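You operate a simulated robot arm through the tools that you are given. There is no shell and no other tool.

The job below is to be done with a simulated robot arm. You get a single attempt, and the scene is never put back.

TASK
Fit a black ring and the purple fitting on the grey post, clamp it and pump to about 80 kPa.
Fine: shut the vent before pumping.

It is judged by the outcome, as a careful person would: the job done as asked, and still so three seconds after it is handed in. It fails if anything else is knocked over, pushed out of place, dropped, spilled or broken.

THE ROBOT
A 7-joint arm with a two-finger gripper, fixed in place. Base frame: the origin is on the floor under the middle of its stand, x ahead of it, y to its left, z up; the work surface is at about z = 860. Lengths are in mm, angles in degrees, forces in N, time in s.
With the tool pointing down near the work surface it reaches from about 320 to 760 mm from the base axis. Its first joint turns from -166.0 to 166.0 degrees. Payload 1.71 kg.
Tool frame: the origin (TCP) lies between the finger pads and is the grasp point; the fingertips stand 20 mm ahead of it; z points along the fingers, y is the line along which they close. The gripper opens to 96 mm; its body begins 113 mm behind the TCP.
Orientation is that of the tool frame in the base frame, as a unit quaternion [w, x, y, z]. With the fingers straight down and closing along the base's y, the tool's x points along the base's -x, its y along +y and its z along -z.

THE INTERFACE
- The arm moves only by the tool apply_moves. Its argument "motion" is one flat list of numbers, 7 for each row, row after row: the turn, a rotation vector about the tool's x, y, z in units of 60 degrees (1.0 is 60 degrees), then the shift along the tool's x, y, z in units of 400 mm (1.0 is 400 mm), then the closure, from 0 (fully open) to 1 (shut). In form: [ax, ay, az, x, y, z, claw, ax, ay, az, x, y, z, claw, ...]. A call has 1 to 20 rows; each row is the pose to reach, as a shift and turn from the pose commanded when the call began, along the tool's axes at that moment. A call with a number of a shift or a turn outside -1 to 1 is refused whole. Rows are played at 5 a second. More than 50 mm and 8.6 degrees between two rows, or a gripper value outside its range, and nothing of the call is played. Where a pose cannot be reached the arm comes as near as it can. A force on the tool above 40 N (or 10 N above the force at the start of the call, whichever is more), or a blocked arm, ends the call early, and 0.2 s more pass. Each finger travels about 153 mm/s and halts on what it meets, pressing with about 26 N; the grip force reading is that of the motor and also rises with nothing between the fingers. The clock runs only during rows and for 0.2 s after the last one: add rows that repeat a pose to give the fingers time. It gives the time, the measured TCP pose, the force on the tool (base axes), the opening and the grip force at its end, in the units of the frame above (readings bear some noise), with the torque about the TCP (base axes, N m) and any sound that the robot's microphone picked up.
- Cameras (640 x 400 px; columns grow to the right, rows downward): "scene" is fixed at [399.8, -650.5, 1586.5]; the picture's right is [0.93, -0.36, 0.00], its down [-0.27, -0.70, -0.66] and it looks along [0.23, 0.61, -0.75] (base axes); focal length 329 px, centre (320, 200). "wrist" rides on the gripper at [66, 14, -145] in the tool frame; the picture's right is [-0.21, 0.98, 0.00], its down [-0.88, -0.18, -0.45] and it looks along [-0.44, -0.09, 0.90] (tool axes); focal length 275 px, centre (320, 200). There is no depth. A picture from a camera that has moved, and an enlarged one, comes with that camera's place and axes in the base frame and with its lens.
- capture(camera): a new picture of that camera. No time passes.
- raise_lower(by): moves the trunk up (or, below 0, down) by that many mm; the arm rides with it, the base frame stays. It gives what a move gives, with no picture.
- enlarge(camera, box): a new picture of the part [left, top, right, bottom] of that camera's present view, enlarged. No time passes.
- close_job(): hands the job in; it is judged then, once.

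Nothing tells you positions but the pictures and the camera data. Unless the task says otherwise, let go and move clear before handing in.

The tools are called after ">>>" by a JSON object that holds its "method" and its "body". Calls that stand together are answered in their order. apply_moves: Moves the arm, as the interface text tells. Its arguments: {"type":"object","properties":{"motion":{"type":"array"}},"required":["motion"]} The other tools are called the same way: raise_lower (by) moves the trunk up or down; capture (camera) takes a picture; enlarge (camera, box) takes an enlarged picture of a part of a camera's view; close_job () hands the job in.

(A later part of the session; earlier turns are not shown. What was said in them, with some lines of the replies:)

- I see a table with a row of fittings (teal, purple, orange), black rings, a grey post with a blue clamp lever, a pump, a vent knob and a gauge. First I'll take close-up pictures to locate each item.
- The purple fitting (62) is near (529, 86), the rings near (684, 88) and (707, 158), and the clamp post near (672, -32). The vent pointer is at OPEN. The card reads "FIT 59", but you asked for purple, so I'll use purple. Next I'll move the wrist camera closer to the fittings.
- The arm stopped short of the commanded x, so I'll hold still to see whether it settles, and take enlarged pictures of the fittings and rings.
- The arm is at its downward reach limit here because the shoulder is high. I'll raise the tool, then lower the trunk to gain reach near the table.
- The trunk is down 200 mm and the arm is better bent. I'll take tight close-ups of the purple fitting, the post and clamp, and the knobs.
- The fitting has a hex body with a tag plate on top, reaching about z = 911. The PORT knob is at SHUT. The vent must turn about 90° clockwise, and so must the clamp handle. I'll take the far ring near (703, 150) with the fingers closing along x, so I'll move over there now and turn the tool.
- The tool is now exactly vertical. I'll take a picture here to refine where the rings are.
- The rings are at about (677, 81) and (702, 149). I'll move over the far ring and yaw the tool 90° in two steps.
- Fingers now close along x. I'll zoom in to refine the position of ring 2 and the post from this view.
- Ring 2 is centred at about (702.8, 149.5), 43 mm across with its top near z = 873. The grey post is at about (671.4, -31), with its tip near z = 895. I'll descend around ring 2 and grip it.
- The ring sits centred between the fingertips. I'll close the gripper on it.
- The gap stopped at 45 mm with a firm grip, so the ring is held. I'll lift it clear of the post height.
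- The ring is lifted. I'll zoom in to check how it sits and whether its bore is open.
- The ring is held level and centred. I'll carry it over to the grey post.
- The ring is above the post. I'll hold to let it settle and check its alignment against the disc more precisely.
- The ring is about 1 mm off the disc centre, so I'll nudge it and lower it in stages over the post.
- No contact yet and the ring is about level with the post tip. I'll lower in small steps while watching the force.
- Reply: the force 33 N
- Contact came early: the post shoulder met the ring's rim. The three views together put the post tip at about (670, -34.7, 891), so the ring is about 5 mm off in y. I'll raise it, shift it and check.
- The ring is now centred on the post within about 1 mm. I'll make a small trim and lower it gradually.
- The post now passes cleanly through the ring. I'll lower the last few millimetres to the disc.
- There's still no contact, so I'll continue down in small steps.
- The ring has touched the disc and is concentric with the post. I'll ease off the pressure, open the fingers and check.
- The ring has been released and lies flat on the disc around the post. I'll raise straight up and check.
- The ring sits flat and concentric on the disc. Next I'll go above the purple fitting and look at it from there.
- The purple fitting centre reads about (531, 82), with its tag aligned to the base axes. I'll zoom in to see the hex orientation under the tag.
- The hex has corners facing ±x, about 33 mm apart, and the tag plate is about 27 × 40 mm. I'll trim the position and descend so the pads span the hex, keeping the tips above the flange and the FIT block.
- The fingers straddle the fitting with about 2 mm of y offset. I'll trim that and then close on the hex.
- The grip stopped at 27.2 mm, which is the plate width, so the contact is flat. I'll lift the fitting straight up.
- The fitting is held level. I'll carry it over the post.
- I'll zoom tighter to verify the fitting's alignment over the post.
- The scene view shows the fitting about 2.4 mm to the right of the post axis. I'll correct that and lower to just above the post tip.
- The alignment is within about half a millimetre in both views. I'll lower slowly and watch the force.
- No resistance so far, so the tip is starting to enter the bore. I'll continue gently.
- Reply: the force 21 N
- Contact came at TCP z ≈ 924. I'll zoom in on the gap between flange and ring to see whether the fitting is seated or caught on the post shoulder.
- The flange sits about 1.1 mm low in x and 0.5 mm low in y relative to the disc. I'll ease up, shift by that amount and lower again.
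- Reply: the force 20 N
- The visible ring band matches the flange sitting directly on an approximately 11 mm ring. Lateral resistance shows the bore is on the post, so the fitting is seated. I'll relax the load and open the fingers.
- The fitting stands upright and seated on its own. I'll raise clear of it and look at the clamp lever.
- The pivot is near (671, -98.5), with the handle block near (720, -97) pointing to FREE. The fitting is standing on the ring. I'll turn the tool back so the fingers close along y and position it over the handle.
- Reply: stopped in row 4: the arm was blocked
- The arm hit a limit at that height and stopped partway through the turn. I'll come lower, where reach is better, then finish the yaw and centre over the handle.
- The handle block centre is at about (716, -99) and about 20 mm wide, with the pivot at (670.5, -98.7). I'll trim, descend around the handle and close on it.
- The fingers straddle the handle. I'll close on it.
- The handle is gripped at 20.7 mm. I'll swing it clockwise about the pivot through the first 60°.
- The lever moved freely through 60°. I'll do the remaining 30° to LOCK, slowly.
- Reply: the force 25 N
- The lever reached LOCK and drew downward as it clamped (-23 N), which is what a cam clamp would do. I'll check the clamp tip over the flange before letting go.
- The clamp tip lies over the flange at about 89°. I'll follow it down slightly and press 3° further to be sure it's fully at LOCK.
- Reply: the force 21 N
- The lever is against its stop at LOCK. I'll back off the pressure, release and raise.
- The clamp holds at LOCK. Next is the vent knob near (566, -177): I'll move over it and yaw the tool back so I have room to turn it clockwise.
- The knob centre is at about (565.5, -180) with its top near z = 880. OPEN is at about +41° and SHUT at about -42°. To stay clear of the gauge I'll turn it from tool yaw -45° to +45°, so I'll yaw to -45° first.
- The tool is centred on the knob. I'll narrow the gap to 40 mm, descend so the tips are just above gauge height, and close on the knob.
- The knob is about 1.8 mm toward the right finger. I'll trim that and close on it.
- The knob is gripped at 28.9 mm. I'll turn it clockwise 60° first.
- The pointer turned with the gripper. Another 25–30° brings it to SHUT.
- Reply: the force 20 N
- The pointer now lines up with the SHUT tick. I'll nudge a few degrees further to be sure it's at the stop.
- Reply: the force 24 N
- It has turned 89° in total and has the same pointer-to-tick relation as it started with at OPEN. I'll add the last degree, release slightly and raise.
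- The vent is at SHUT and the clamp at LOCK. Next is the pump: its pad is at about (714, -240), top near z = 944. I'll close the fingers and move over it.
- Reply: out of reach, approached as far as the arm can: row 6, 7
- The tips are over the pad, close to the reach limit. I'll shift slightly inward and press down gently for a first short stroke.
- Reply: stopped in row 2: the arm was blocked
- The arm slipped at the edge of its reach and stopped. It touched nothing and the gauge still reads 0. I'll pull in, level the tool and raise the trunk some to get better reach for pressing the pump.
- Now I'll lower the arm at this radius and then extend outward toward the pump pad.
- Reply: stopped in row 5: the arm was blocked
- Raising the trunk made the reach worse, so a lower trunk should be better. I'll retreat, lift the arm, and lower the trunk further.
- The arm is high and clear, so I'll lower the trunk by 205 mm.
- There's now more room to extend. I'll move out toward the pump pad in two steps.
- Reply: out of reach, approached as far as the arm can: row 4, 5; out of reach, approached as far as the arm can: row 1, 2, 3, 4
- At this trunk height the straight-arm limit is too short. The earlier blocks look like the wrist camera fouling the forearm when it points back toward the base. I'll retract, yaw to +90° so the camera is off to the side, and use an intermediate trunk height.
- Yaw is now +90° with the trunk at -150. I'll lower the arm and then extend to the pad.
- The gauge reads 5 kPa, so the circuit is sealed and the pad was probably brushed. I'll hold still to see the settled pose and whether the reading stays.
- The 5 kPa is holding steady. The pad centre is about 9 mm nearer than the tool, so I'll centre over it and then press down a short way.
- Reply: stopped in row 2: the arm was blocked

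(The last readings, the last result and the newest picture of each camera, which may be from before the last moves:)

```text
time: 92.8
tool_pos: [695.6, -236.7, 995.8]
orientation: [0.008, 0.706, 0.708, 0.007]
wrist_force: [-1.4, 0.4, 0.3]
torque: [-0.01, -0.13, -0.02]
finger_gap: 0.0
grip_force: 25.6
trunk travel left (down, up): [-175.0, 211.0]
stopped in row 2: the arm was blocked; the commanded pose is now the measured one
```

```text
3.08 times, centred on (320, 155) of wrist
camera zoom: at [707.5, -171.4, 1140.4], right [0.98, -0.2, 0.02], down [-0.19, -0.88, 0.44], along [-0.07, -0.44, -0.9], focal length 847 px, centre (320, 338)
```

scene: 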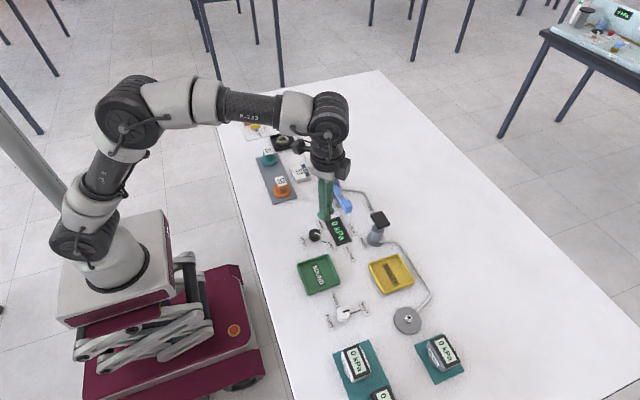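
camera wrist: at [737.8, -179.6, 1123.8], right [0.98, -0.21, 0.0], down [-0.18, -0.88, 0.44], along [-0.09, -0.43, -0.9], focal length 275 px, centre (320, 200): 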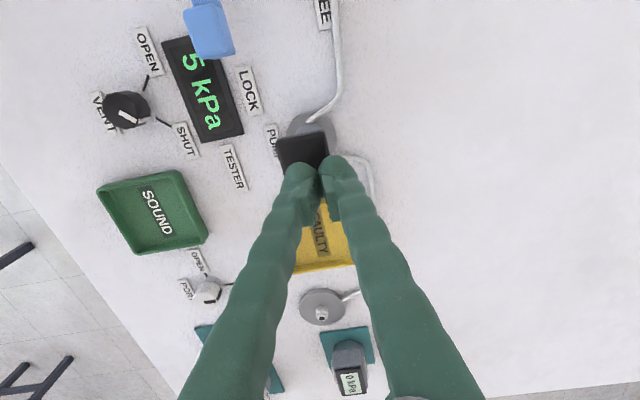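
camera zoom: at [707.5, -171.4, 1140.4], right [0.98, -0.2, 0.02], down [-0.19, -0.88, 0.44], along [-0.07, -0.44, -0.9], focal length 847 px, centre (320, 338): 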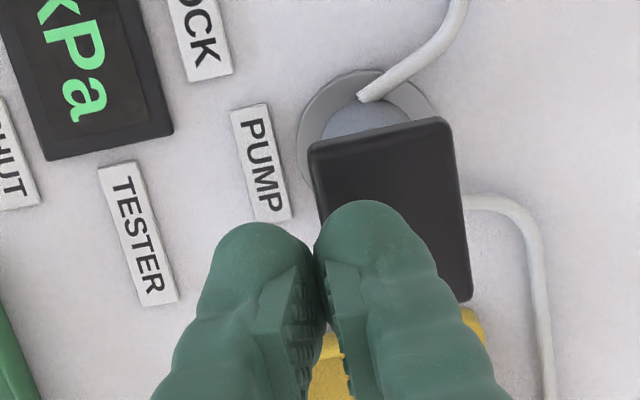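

The arm snapped inward again near full extension, though it touched nothing and the reading still holds at 5 kPa. I'll approach the near half of the pad more slowly, staying further from the limit.

>>> {"method": "apply_moves", "body": {"motion": [0.005, 0.0003, 0, 0, 0, 0, 1, 0.01, 0.0006, 0, 0, 0, 0, 1, 0.015, 0.001, 0, 0, 0.004, 0.01, 1, 0.0202, 0.0013, 0, 0, 0.008, 0.02, 1, 0.0202, 0.0013, 0, 0.001, 0.013, 0.03, 1, 0.0202, 0.0013, 0, 0.001, 0.018, 0.04, 1, 0.0202, 0.0013, 0, 0.002, 0.022, 0.05, 1, 0.0202, 0.0013, 0, 0.002, 0.026, 0.052, 1, 0.0202, 0.0013, 0, 0.002, 0.026, 0.052, 1]}}

>>> {"method": "enlarge", "body": {"camera": "scene", "box": [330, 180, 410, 260]}}

```text
time: 93.1
tool_pos: [683.2, -237.6, 1009.6]
orientation: [0.013, 0.706, 0.707, 0.013]
wrist_force: [-1.3, -0.4, -0.4]
torque: [-0.03, -0.13, 0.0]
finger_gap: 0.0
grip_force: 26.5
trunk travel left (down, up): [-175.0, 211.0]
stopped in row 1: the arm was blocked; the commanded pose is now the measured one
```

```text
5.00 times, centred on (370, 220) of scene
camera zoom: at [399.8, -650.5, 1586.5], right [0.93, -0.36, 0.0], down [-0.27, -0.7, -0.66], along [0.23, 0.61, -0.75], focal length 1645 px, centre (70, 100)
```

zoom: 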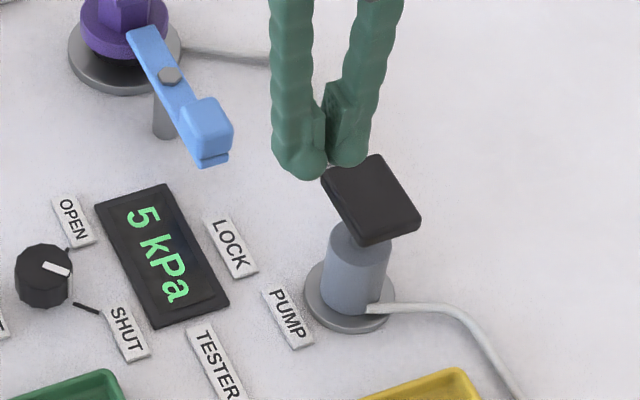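

The arm drifted again. I'll hold still for a moment and look at the whole arm posture.

>>> {"method": "apply_moves", "body": {"motion": [0, 0, 0, 0, 0, 0, 1, 0, 0, 0, 0, 0, 0, 1, 0, 0, 0, 0, 0, 0, 1]}}

>>> {"method": "capture", "body": {"camera": "scene"}}

```text
time: 93.9
tool_pos: [685.3, -237.2, 1004.7]
orientation: [0.01, 0.706, 0.708, 0.011]
wrist_force: [0.5, 0.2, 0.3]
torque: [0.0, -0.02, -0.01]
finger_gap: 0.0
grip_force: 26.5
trunk travel left (down, up): [-175.0, 211.0]
```

```text
taken
```

scene: 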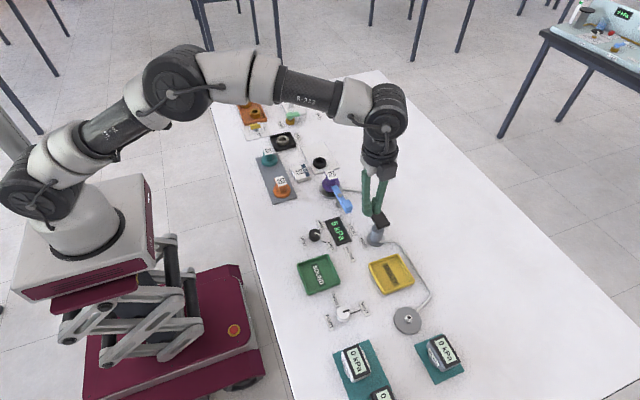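

The posture looks normal, with the elbow up and a moderate bend. I'll re-level the tool gently in place first.

>>> {"method": "apply_moves", "body": {"motion": [0.007, 0, 0, 0, 0, 0, 1, 0.014, 0, 0, 0, 0, 0, 1, 0.021, 0, 0, 0, 0, 0, 1, 0.0283, 0, 0, 0, 0, 0, 1, 0.0283, 0, 0, 0, 0, 0, 1]}}

```text
time: 95.1
tool_pos: [687.0, -236.7, 1003.7]
orientation: [-0.001, 0.706, 0.709, 0.001]
wrist_force: [0.6, 0.5, 0.5]
torque: [0.03, 0.01, -0.01]
finger_gap: 0.3
grip_force: 26.0
trunk travel left (down, up): [-175.0, 211.0]
```

Level again. I'll lower a bit here, then creep outward over the near half of the pad.

>>> {"method": "apply_moves", "body": {"motion": [0, 0, 0, 0, 0, 0.015, 1, 0, 0, 0, 0, 0, 0.03, 1, 0, 0, 0, 0, 0, 0.045, 1, 0, 0, 0, 0, 0, 0.06, 1, 0, 0, 0, 0, 0, 0.06, 1]}}

```text
time: 96.3
tool_pos: [685.1, -237.2, 978.1]
orientation: [0.0, 0.706, 0.708, 0.001]
wrist_force: [-1.0, 0.3, -0.2]
torque: [0.01, 0.01, -0.01]
finger_gap: 0.0
grip_force: 26.0
trunk travel left (down, up): [-175.0, 211.0]
```

>>> {"method": "apply_moves", "body": {"motion": [0, 0, 0, 0, 0.012, 0, 1, 0, 0, 0, 0, 0.024, 0, 1, 0, 0, 0, 0, 0.036, 0, 1, 0, 0, 0, 0, 0.048, 0, 1, 0, 0, 0, 0, 0.058, 0, 1, 0, 0, 0, 0, 0.058, 0, 1]}}

>>> {"method": "enlarge", "body": {"camera": "scene", "box": [330, 180, 410, 260]}}

>>> {"method": "enlarge", "body": {"camera": "wrist", "box": [240, 90, 400, 220]}}

```text
time: 97.1
tool_pos: [684.6, -238.3, 995.8]
orientation: [0.007, 0.706, 0.708, 0.007]
wrist_force: [-0.7, -0.5, 0.4]
torque: [-0.03, -0.16, 0.0]
finger_gap: 0.0
grip_force: 25.5
trunk travel left (down, up): [-175.0, 211.0]
stopped in row 4: the arm was blocked; the commanded pose is now the measured one
```

```text
5.00 times, centred on (370, 220) of scene
camera zoom: at [399.8, -650.5, 1586.5], right [0.93, -0.36, 0.0], down [-0.27, -0.7, -0.66], along [0.23, 0.61, -0.75], focal length 1645 px, centre (70, 100)
```

zoom: 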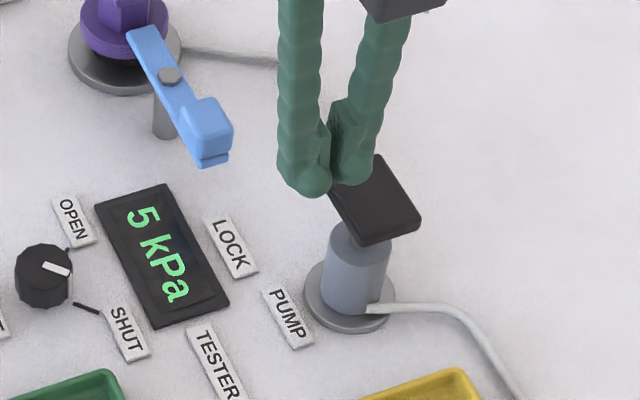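

```text
3.08 times, centred on (320, 155) of wrist
camera zoom: at [696.5, -172.7, 1140.1], right [0.98, -0.2, 0.02], down [-0.19, -0.88, 0.44], along [-0.07, -0.44, -0.9], focal length 847 px, centre (320, 338)
```

zoom: 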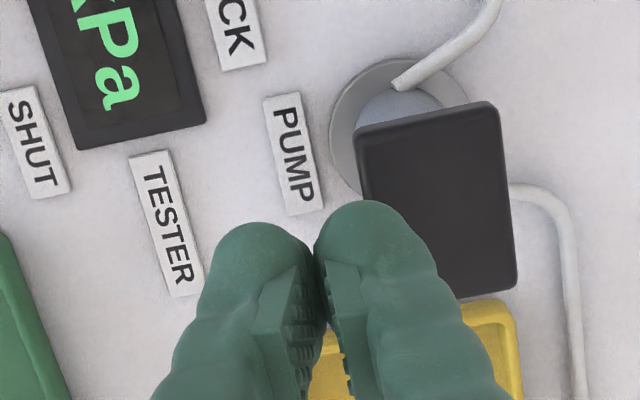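

The arm balks right around this reach when the tool is exactly vertical. I'll tilt the tool outward about 15°, which pulls the wrist back from the limit, and press the pad with the tilted fingertips.

>>> {"method": "apply_moves", "body": {"motion": [-0.0437, -0.0155, 0, 0, 0, 0, 1, -0.0875, -0.031, 0, 0, 0, 0, 1, -0.1312, -0.0464, 0, 0, 0, 0, 1, -0.175, -0.0618, 0, 0, 0, 0, 1, -0.2187, -0.0773, 0, 0, 0, 0, 1, -0.2187, -0.0773, 0, 0, 0, 0, 1]}}

>>> {"method": "capture", "body": {"camera": "wrist"}}

>>> {"method": "capture", "body": {"camera": "scene"}}

```text
time: 98.5
tool_pos: [687.3, -237.7, 988.6]
orientation: [0.115, 0.7, 0.703, 0.058]
wrist_force: [0.1, -0.2, 0.3]
torque: [0.03, -0.01, 0.02]
finger_gap: 0.0
grip_force: 26.0
trunk travel left (down, up): [-175.0, 211.0]
```

```text
taken
camera wrist: at [667.1, -160.9, 1127.7], right [0.95, -0.19, 0.25], down [-0.29, -0.84, 0.45], along [0.12, -0.51, -0.85], focal length 275 px, centre (320, 200)
```

wrist: 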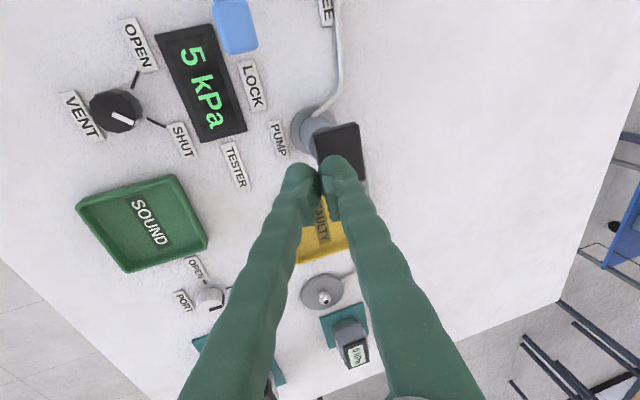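

```text
taken
```

scene: 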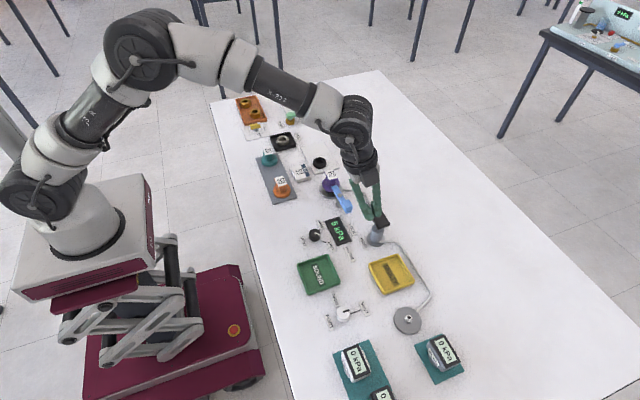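

The tilt was reached without trouble. I'll creep outward and slightly down until the fingertips are over the pad centre.

>>> {"method": "apply_moves", "body": {"motion": [0, 0, 0, 0.0022, 0.0094, 0.0092, 1, 0, 0, 0, 0.0044, 0.0188, 0.0184, 1, 0, 0, 0, 0.0066, 0.0282, 0.0276, 1, 0, 0, 0, 0.0088, 0.0376, 0.0368, 1, 0, 0, 0, 0.011, 0.047, 0.046, 1, 0, 0, 0, 0.011, 0.047, 0.046, 1]}}

>>> {"method": "enlarge", "body": {"camera": "scene", "box": [330, 180, 410, 260]}}

>>> {"method": "enlarge", "body": {"camera": "wrist", "box": [240, 90, 400, 220]}}

```text
time: 99.9
tool_pos: [710.3, -234.6, 977.4]
orientation: [0.113, 0.702, 0.701, 0.058]
wrist_force: [-0.5, -0.2, -0.5]
torque: [-0.02, -0.04, 0.0]
finger_gap: 0.0
grip_force: 26.0
trunk travel left (down, up): [-175.0, 211.0]
```

```text
5.00 times, centred on (370, 220) of scene
camera zoom: at [399.8, -650.5, 1586.5], right [0.93, -0.36, 0.0], down [-0.27, -0.7, -0.66], along [0.23, 0.61, -0.75], focal length 1645 px, centre (70, 100)
```

zoom: 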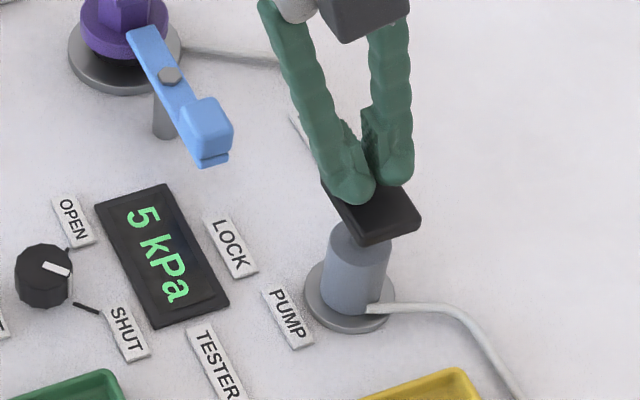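

```text
3.08 times, centred on (320, 155) of wrist
camera zoom: at [689.4, -158.3, 1114.5], right [0.95, -0.19, 0.25], down [-0.29, -0.84, 0.45], along [0.12, -0.5, -0.85], focal length 847 px, centre (320, 338)
```

zoom: 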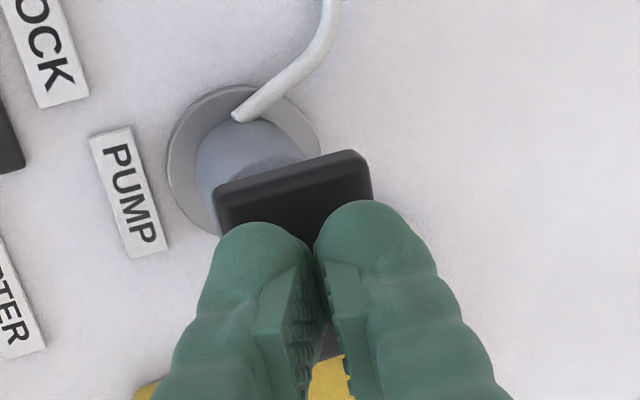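

The fingertips are over the pad. I'll press straight down slowly, starting with a short stroke.

>>> {"method": "apply_moves", "body": {"motion": [0, 0, 0, 0.0012, -0.0036, 0.0145, 1, 0, 0, 0, 0.0024, -0.0073, 0.029, 1, 0, 0, 0, 0.0032, -0.0097, 0.0387, 1, 0, 0, 0, 0.004, -0.0121, 0.0484, 1, 0, 0, 0, 0.0044, -0.0133, 0.0532, 1, 0, 0, 0, 0.0044, -0.0133, 0.0532, 1]}}

>>> {"method": "enlarge", "body": {"camera": "scene", "box": [330, 180, 410, 260]}}

```text
time: 101.3
tool_pos: [710.5, -234.6, 954.6]
orientation: [0.116, 0.7, 0.702, 0.058]
wrist_force: [1.1, 0.2, 3.7]
torque: [-0.01, -0.02, 0.04]
finger_gap: 0.0
grip_force: 25.5
trunk travel left (down, up): [-175.0, 211.0]
```

```text
5.00 times, centred on (370, 220) of scene
camera zoom: at [399.8, -650.5, 1586.5], right [0.93, -0.36, 0.0], down [-0.27, -0.7, -0.66], along [0.23, 0.61, -0.75], focal length 1645 px, centre (70, 100)
```

zoom: 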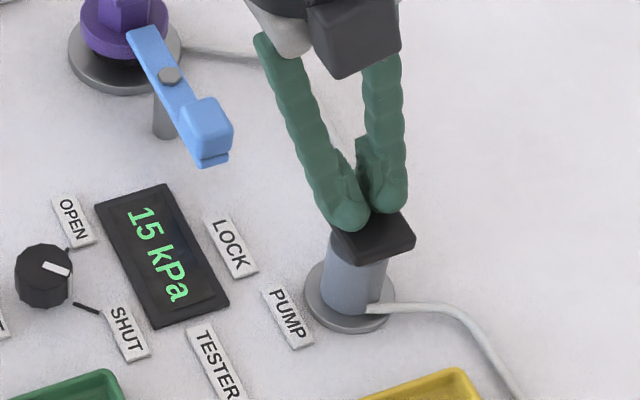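

It's working: 15 kPa with only about 4 N. I'll press further down on this stroke.

>>> {"method": "apply_moves", "body": {"motion": [0, 0, 0, 0.0007, -0.002, 0.008, 1, 0, 0, 0, 0.0013, -0.004, 0.016, 1, 0, 0, 0, 0.002, -0.0061, 0.0242, 1, 0, 0, 0, 0.002, -0.0061, 0.0242, 1]}}

>>> {"method": "enlarge", "body": {"camera": "scene", "box": [330, 180, 410, 260]}}

```text
time: 102.3
tool_pos: [710.9, -234.8, 944.8]
orientation: [0.114, 0.701, 0.701, 0.058]
wrist_force: [-0.8, -1.6, 3.9]
torque: [0.0, 0.02, 0.04]
finger_gap: 0.1
grip_force: 26.1
trunk travel left (down, up): [-175.0, 211.0]
heard: click
```

```text
5.00 times, centred on (370, 220) of scene
camera zoom: at [399.8, -650.5, 1586.5], right [0.93, -0.36, 0.0], down [-0.27, -0.7, -0.66], along [0.23, 0.61, -0.75], focal length 1645 px, centre (70, 100)
```

zoom: 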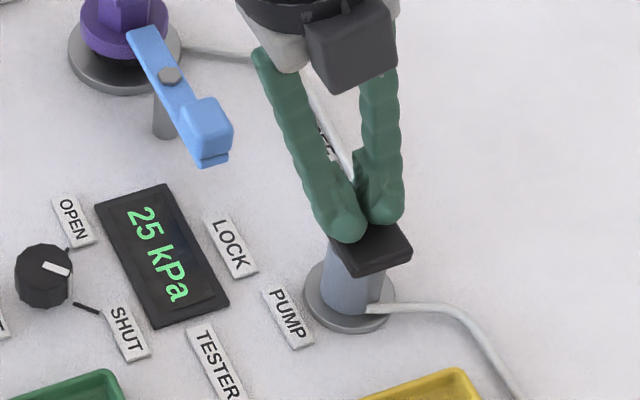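

25 kPa with a click, which sounds like full stroke. I'll let the pad return and check that the pressure holds.

>>> {"method": "apply_moves", "body": {"motion": [0, 0, 0, -0.0014, 0.0042, -0.017, 1, 0, 0, 0, -0.0028, 0.0085, -0.034, 1, 0, 0, 0, -0.0042, 0.0127, -0.051, 1, 0, 0, 0, -0.0052, 0.0158, -0.0629, 1, 0, 0, 0, -0.0052, 0.0158, -0.0629, 1]}}

>>> {"method": "enlarge", "body": {"camera": "scene", "box": [330, 180, 410, 260]}}

```text
time: 103.5
tool_pos: [710.5, -233.8, 970.1]
orientation: [0.114, 0.7, 0.702, 0.059]
wrist_force: [-0.4, 0.8, 0.2]
torque: [0.02, 0.03, 0.01]
finger_gap: 0.1
grip_force: 26.0
trunk travel left (down, up): [-175.0, 211.0]
```

```text
5.00 times, centred on (370, 220) of scene
camera zoom: at [399.8, -650.5, 1586.5], right [0.93, -0.36, 0.0], down [-0.27, -0.7, -0.66], along [0.23, 0.61, -0.75], focal length 1645 px, centre (70, 100)
```

zoom: 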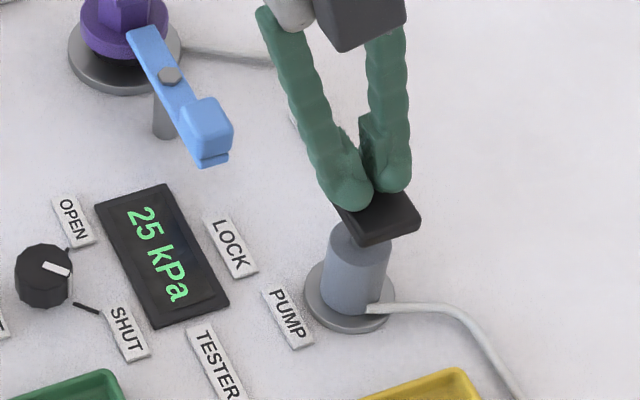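

It holds at 25 kPa. I'll do another full stroke down and back up.

>>> {"method": "apply_moves", "body": {"motion": [0, 0, 0, 0.0013, -0.0039, 0.0154, 1, 0, 0, 0, 0.0026, -0.0077, 0.0308, 1, 0, 0, 0, 0.0038, -0.0116, 0.0463, 1, 0, 0, 0, 0.0045, -0.0135, 0.054, 1, 0, 0, 0, 0.0051, -0.0155, 0.0617, 1, 0, 0, 0, 0.0051, -0.0155, 0.0617, 1, 0, 0, 0, 0.0038, -0.0116, 0.0463, 1, 0, 0, 0, 0.0026, -0.0077, 0.0308, 1, 0, 0, 0, 0.0013, -0.0039, 0.0154, 1, 0, 0, 0, 0, 0, 0, 1, 0, 0, 0, 0, 0, 0, 1]}}

>>> {"method": "enlarge", "body": {"camera": "scene", "box": [330, 180, 410, 260]}}

```text
time: 105.9
tool_pos: [709.9, -234.1, 970.8]
orientation: [0.114, 0.701, 0.702, 0.059]
wrist_force: [0.0, 0.1, 0.7]
torque: [0.0, 0.0, -0.01]
finger_gap: 0.0
grip_force: 25.3
trunk travel left (down, up): [-175.0, 211.0]
heard: click
```

```text
5.00 times, centred on (370, 220) of scene
camera zoom: at [399.8, -650.5, 1586.5], right [0.93, -0.36, 0.0], down [-0.27, -0.7, -0.66], along [0.23, 0.61, -0.75], focal length 1645 px, centre (70, 100)
```

zoom: 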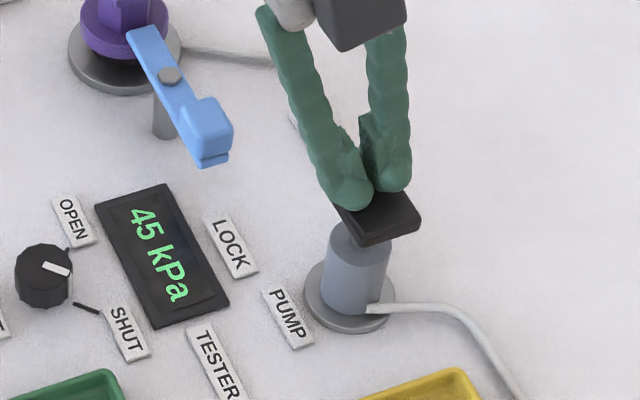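

A full stroke adds 20 kPa, and the gauge now reads 45 kPa. One more full stroke should bring it to about 65.

>>> {"method": "apply_moves", "body": {"motion": [0, 0, 0, 0.0013, -0.0039, 0.0154, 1, 0, 0, 0, 0.0026, -0.0077, 0.0308, 1, 0, 0, 0, 0.0038, -0.0116, 0.0463, 1, 0, 0, 0, 0.0045, -0.0135, 0.054, 1, 0, 0, 0, 0.0051, -0.0155, 0.0617, 1, 0, 0, 0, 0.0051, -0.0155, 0.0617, 1, 0, 0, 0, 0.0038, -0.0116, 0.0463, 1, 0, 0, 0, 0.0026, -0.0077, 0.0308, 1, 0, 0, 0, 0.0013, -0.0039, 0.0154, 1, 0, 0, 0, 0, 0, 0, 1, 0, 0, 0, 0, 0, 0, 1]}}

>>> {"method": "enlarge", "body": {"camera": "scene", "box": [330, 180, 410, 260]}}

```text
time: 108.3
tool_pos: [709.9, -234.6, 970.8]
orientation: [0.113, 0.701, 0.702, 0.059]
wrist_force: [-0.1, 0.3, 1.9]
torque: [-0.01, 0.01, 0.03]
finger_gap: 0.0
grip_force: 25.9
trunk travel left (down, up): [-175.0, 211.0]
heard: click
```

```text
5.00 times, centred on (370, 220) of scene
camera zoom: at [399.8, -650.5, 1586.5], right [0.93, -0.36, 0.0], down [-0.27, -0.7, -0.66], along [0.23, 0.61, -0.75], focal length 1645 px, centre (70, 100)
```

zoom: 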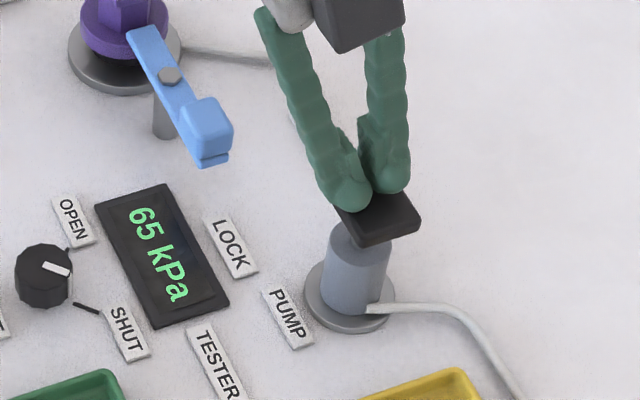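

It's at 65 kPa, so I need about 15 more. A partial stroke to TCP z ≈ 950 should do it, and I'll read the gauge before lifting.

>>> {"method": "apply_moves", "body": {"motion": [0, 0, 0, 0.0013, -0.0039, 0.0154, 1, 0, 0, 0, 0.0026, -0.0077, 0.0308, 1, 0, 0, 0, 0.0034, -0.0103, 0.041, 1, 0, 0, 0, 0.0038, -0.0115, 0.046, 1, 0, 0, 0, 0.004, -0.0121, 0.0484, 1, 0, 0, 0, 0.004, -0.0121, 0.0484, 1]}}

>>> {"method": "enlarge", "body": {"camera": "scene", "box": [330, 180, 410, 260]}}

```text
time: 109.7
tool_pos: [710.7, -234.5, 951.5]
orientation: [0.114, 0.7, 0.702, 0.059]
wrist_force: [1.9, -1.1, 3.2]
torque: [0.04, 0.01, -0.06]
finger_gap: 0.0
grip_force: 26.0
trunk travel left (down, up): [-175.0, 211.0]
heard: click
```

```text
5.00 times, centred on (370, 220) of scene
camera zoom: at [399.8, -650.5, 1586.5], right [0.93, -0.36, 0.0], down [-0.27, -0.7, -0.66], along [0.23, 0.61, -0.75], focal length 1645 px, centre (70, 100)
```

zoom: 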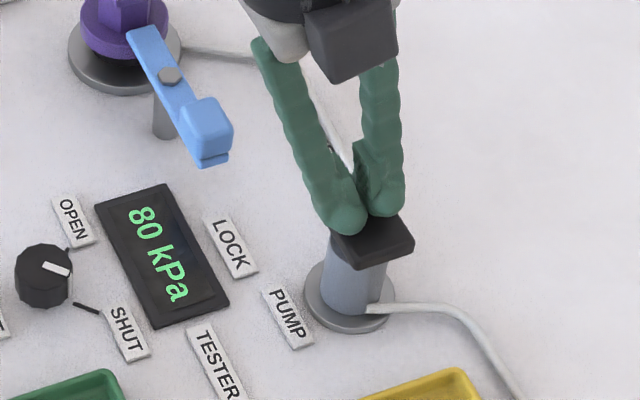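

The gauge reads 80 kPa. I'll lift straight up off the pad and retreat inward.

>>> {"method": "apply_moves", "body": {"motion": [0, 0, 0, -0.002, 0.006, -0.0242, 1, 0, 0, 0, -0.004, 0.0121, -0.0484, 1, 0, 0, 0, -0.006, 0.0182, -0.0726, 1, 0, 0, 0, -0.008, 0.0243, -0.0968, 1, 0, 0, 0, -0.01, 0.0303, -0.121, 1, 0, 0, 0, -0.01, 0.0303, -0.121, 1]}}

>>> {"method": "enlarge", "body": {"camera": "scene", "box": [300, 150, 420, 260]}}

```text
time: 111.1
tool_pos: [710.1, -234.8, 1001.5]
orientation: [0.114, 0.7, 0.702, 0.058]
wrist_force: [0.3, -0.3, 0.1]
torque: [-0.02, 0.03, 0.0]
finger_gap: 0.2
grip_force: 26.3
trunk travel left (down, up): [-175.0, 211.0]
```

```text
3.64 times, centred on (360, 205) of scene
camera zoom: at [399.8, -650.5, 1586.5], right [0.93, -0.36, 0.0], down [-0.27, -0.7, -0.66], along [0.23, 0.61, -0.75], focal length 1197 px, centre (174, 182)
```

zoom: 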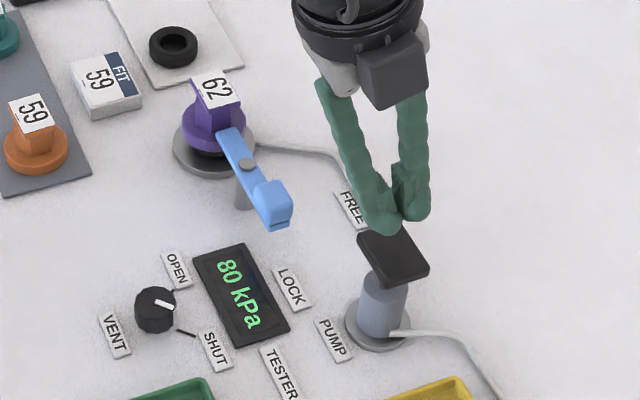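

80 kPa is steady with the pad released. I'll back away from the table area and do a final check over a few seconds.

>>> {"method": "apply_moves", "body": {"motion": [0, 0, 0, 0.0, 0.0, -0.03, 1, 0, 0, 0, 0.0099, -0.0265, -0.06, 1, 0, 0, 0, 0.0198, -0.053, -0.09, 1, 0, 0, 0, 0.0297, -0.08, -0.12, 1, 0, 0, 0, 0.04, -0.106, -0.16, 1, 0, 0, 0, 0.0495, -0.1327, -0.1927, 1, 0, 0, 0, 0.0495, -0.1327, -0.1927, 1, 0, 0, 0, 0.0495, -0.1327, -0.1927, 1, 0, 0, 0, 0.0495, -0.1327, -0.1927, 1, 0, 0, 0, 0.0495, -0.1327, -0.1927, 1, 0, 0, 0, 0.0495, -0.1327, -0.1927, 1, 0, 0, 0, 0.0495, -0.1327, -0.1927, 1, 0, 0, 0, 0.0495, -0.1327, -0.1927, 1, 0, 0, 0, 0.0495, -0.1327, -0.1927, 1, 0, 0, 0, 0.0495, -0.1327, -0.1927, 1]}}

>>> {"method": "capture", "body": {"camera": "scene"}}

>>> {"method": "enlarge", "body": {"camera": "scene", "box": [300, 150, 420, 260]}}

>>> {"method": "enlarge", "body": {"camera": "scene", "box": [230, 90, 350, 210]}}

```text
time: 114.3
tool_pos: [639.2, -209.6, 1060.8]
orientation: [0.114, 0.7, 0.702, 0.058]
wrist_force: [-0.3, 0.3, 0.8]
torque: [-0.01, -0.03, 0.02]
finger_gap: 0.1
grip_force: 26.0
trunk travel left (down, up): [-175.0, 211.0]
```

```text
taken
```

scene: 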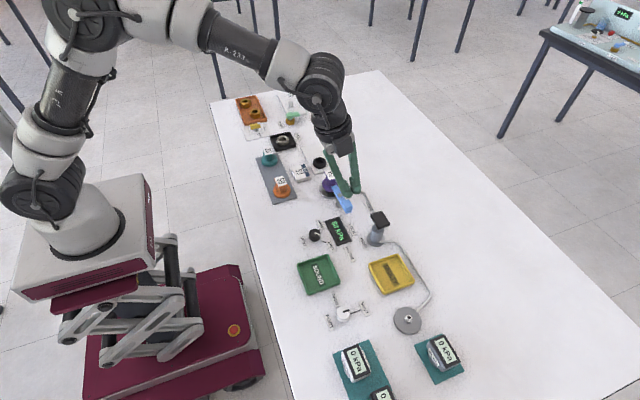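

```text
3.64 times, centred on (360, 205) of scene
camera zoom: at [399.8, -650.5, 1586.5], right [0.93, -0.36, 0.0], down [-0.27, -0.7, -0.66], along [0.23, 0.61, -0.75], focal length 1197 px, centre (174, 182)
```

zoom: 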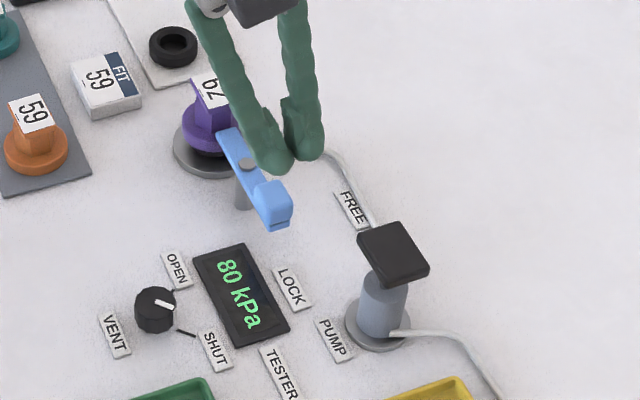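

```text
3.33 times, centred on (290, 150) of scene
camera zoom: at [399.8, -650.5, 1586.5], right [0.93, -0.36, 0.0], down [-0.27, -0.7, -0.66], along [0.23, 0.61, -0.75], focal length 1097 px, centre (420, 367)
```

zoom: 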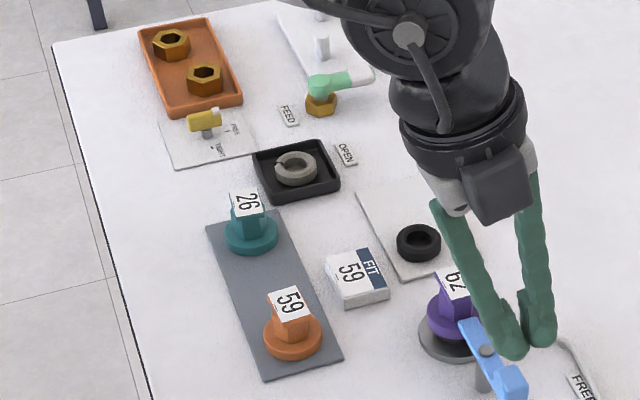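

The gauge has held at 80 kPa for several seconds. The ring and purple fitting are on the post, the clamp is at LOCK, the vent is at SHUT, and nothing else has been disturbed. The gripper is empty and clear, so I'm handing in.

>>> {"method": "close_job", "body": {}}

```text
The job is handed in.
```

The job is done and handed in. A black ring and the purple fitting (62) are on the grey post, and the clamp is at LOCK. I shut the vent before pumping. The gauge read 80 kPa and stayed there for about four seconds before I handed in.

- **Fitting choice:** the card on the table reads "FIT 59", which is the orange fitting. You asked for purple, so I fitted that one.
- **Pumping:** the gauge showed 5 kPa before I deliberately pressed the pump, probably because the arm brushed the pad on the way in. Several vertical approaches near the edge of the arm's reach stopped early, so I tilted the tool outward to press the pad.
- **Everything else:** the PORT valve was already at SHUT. In the final pictures nothing else had been moved or knocked over, and the gripper was empty and clear.
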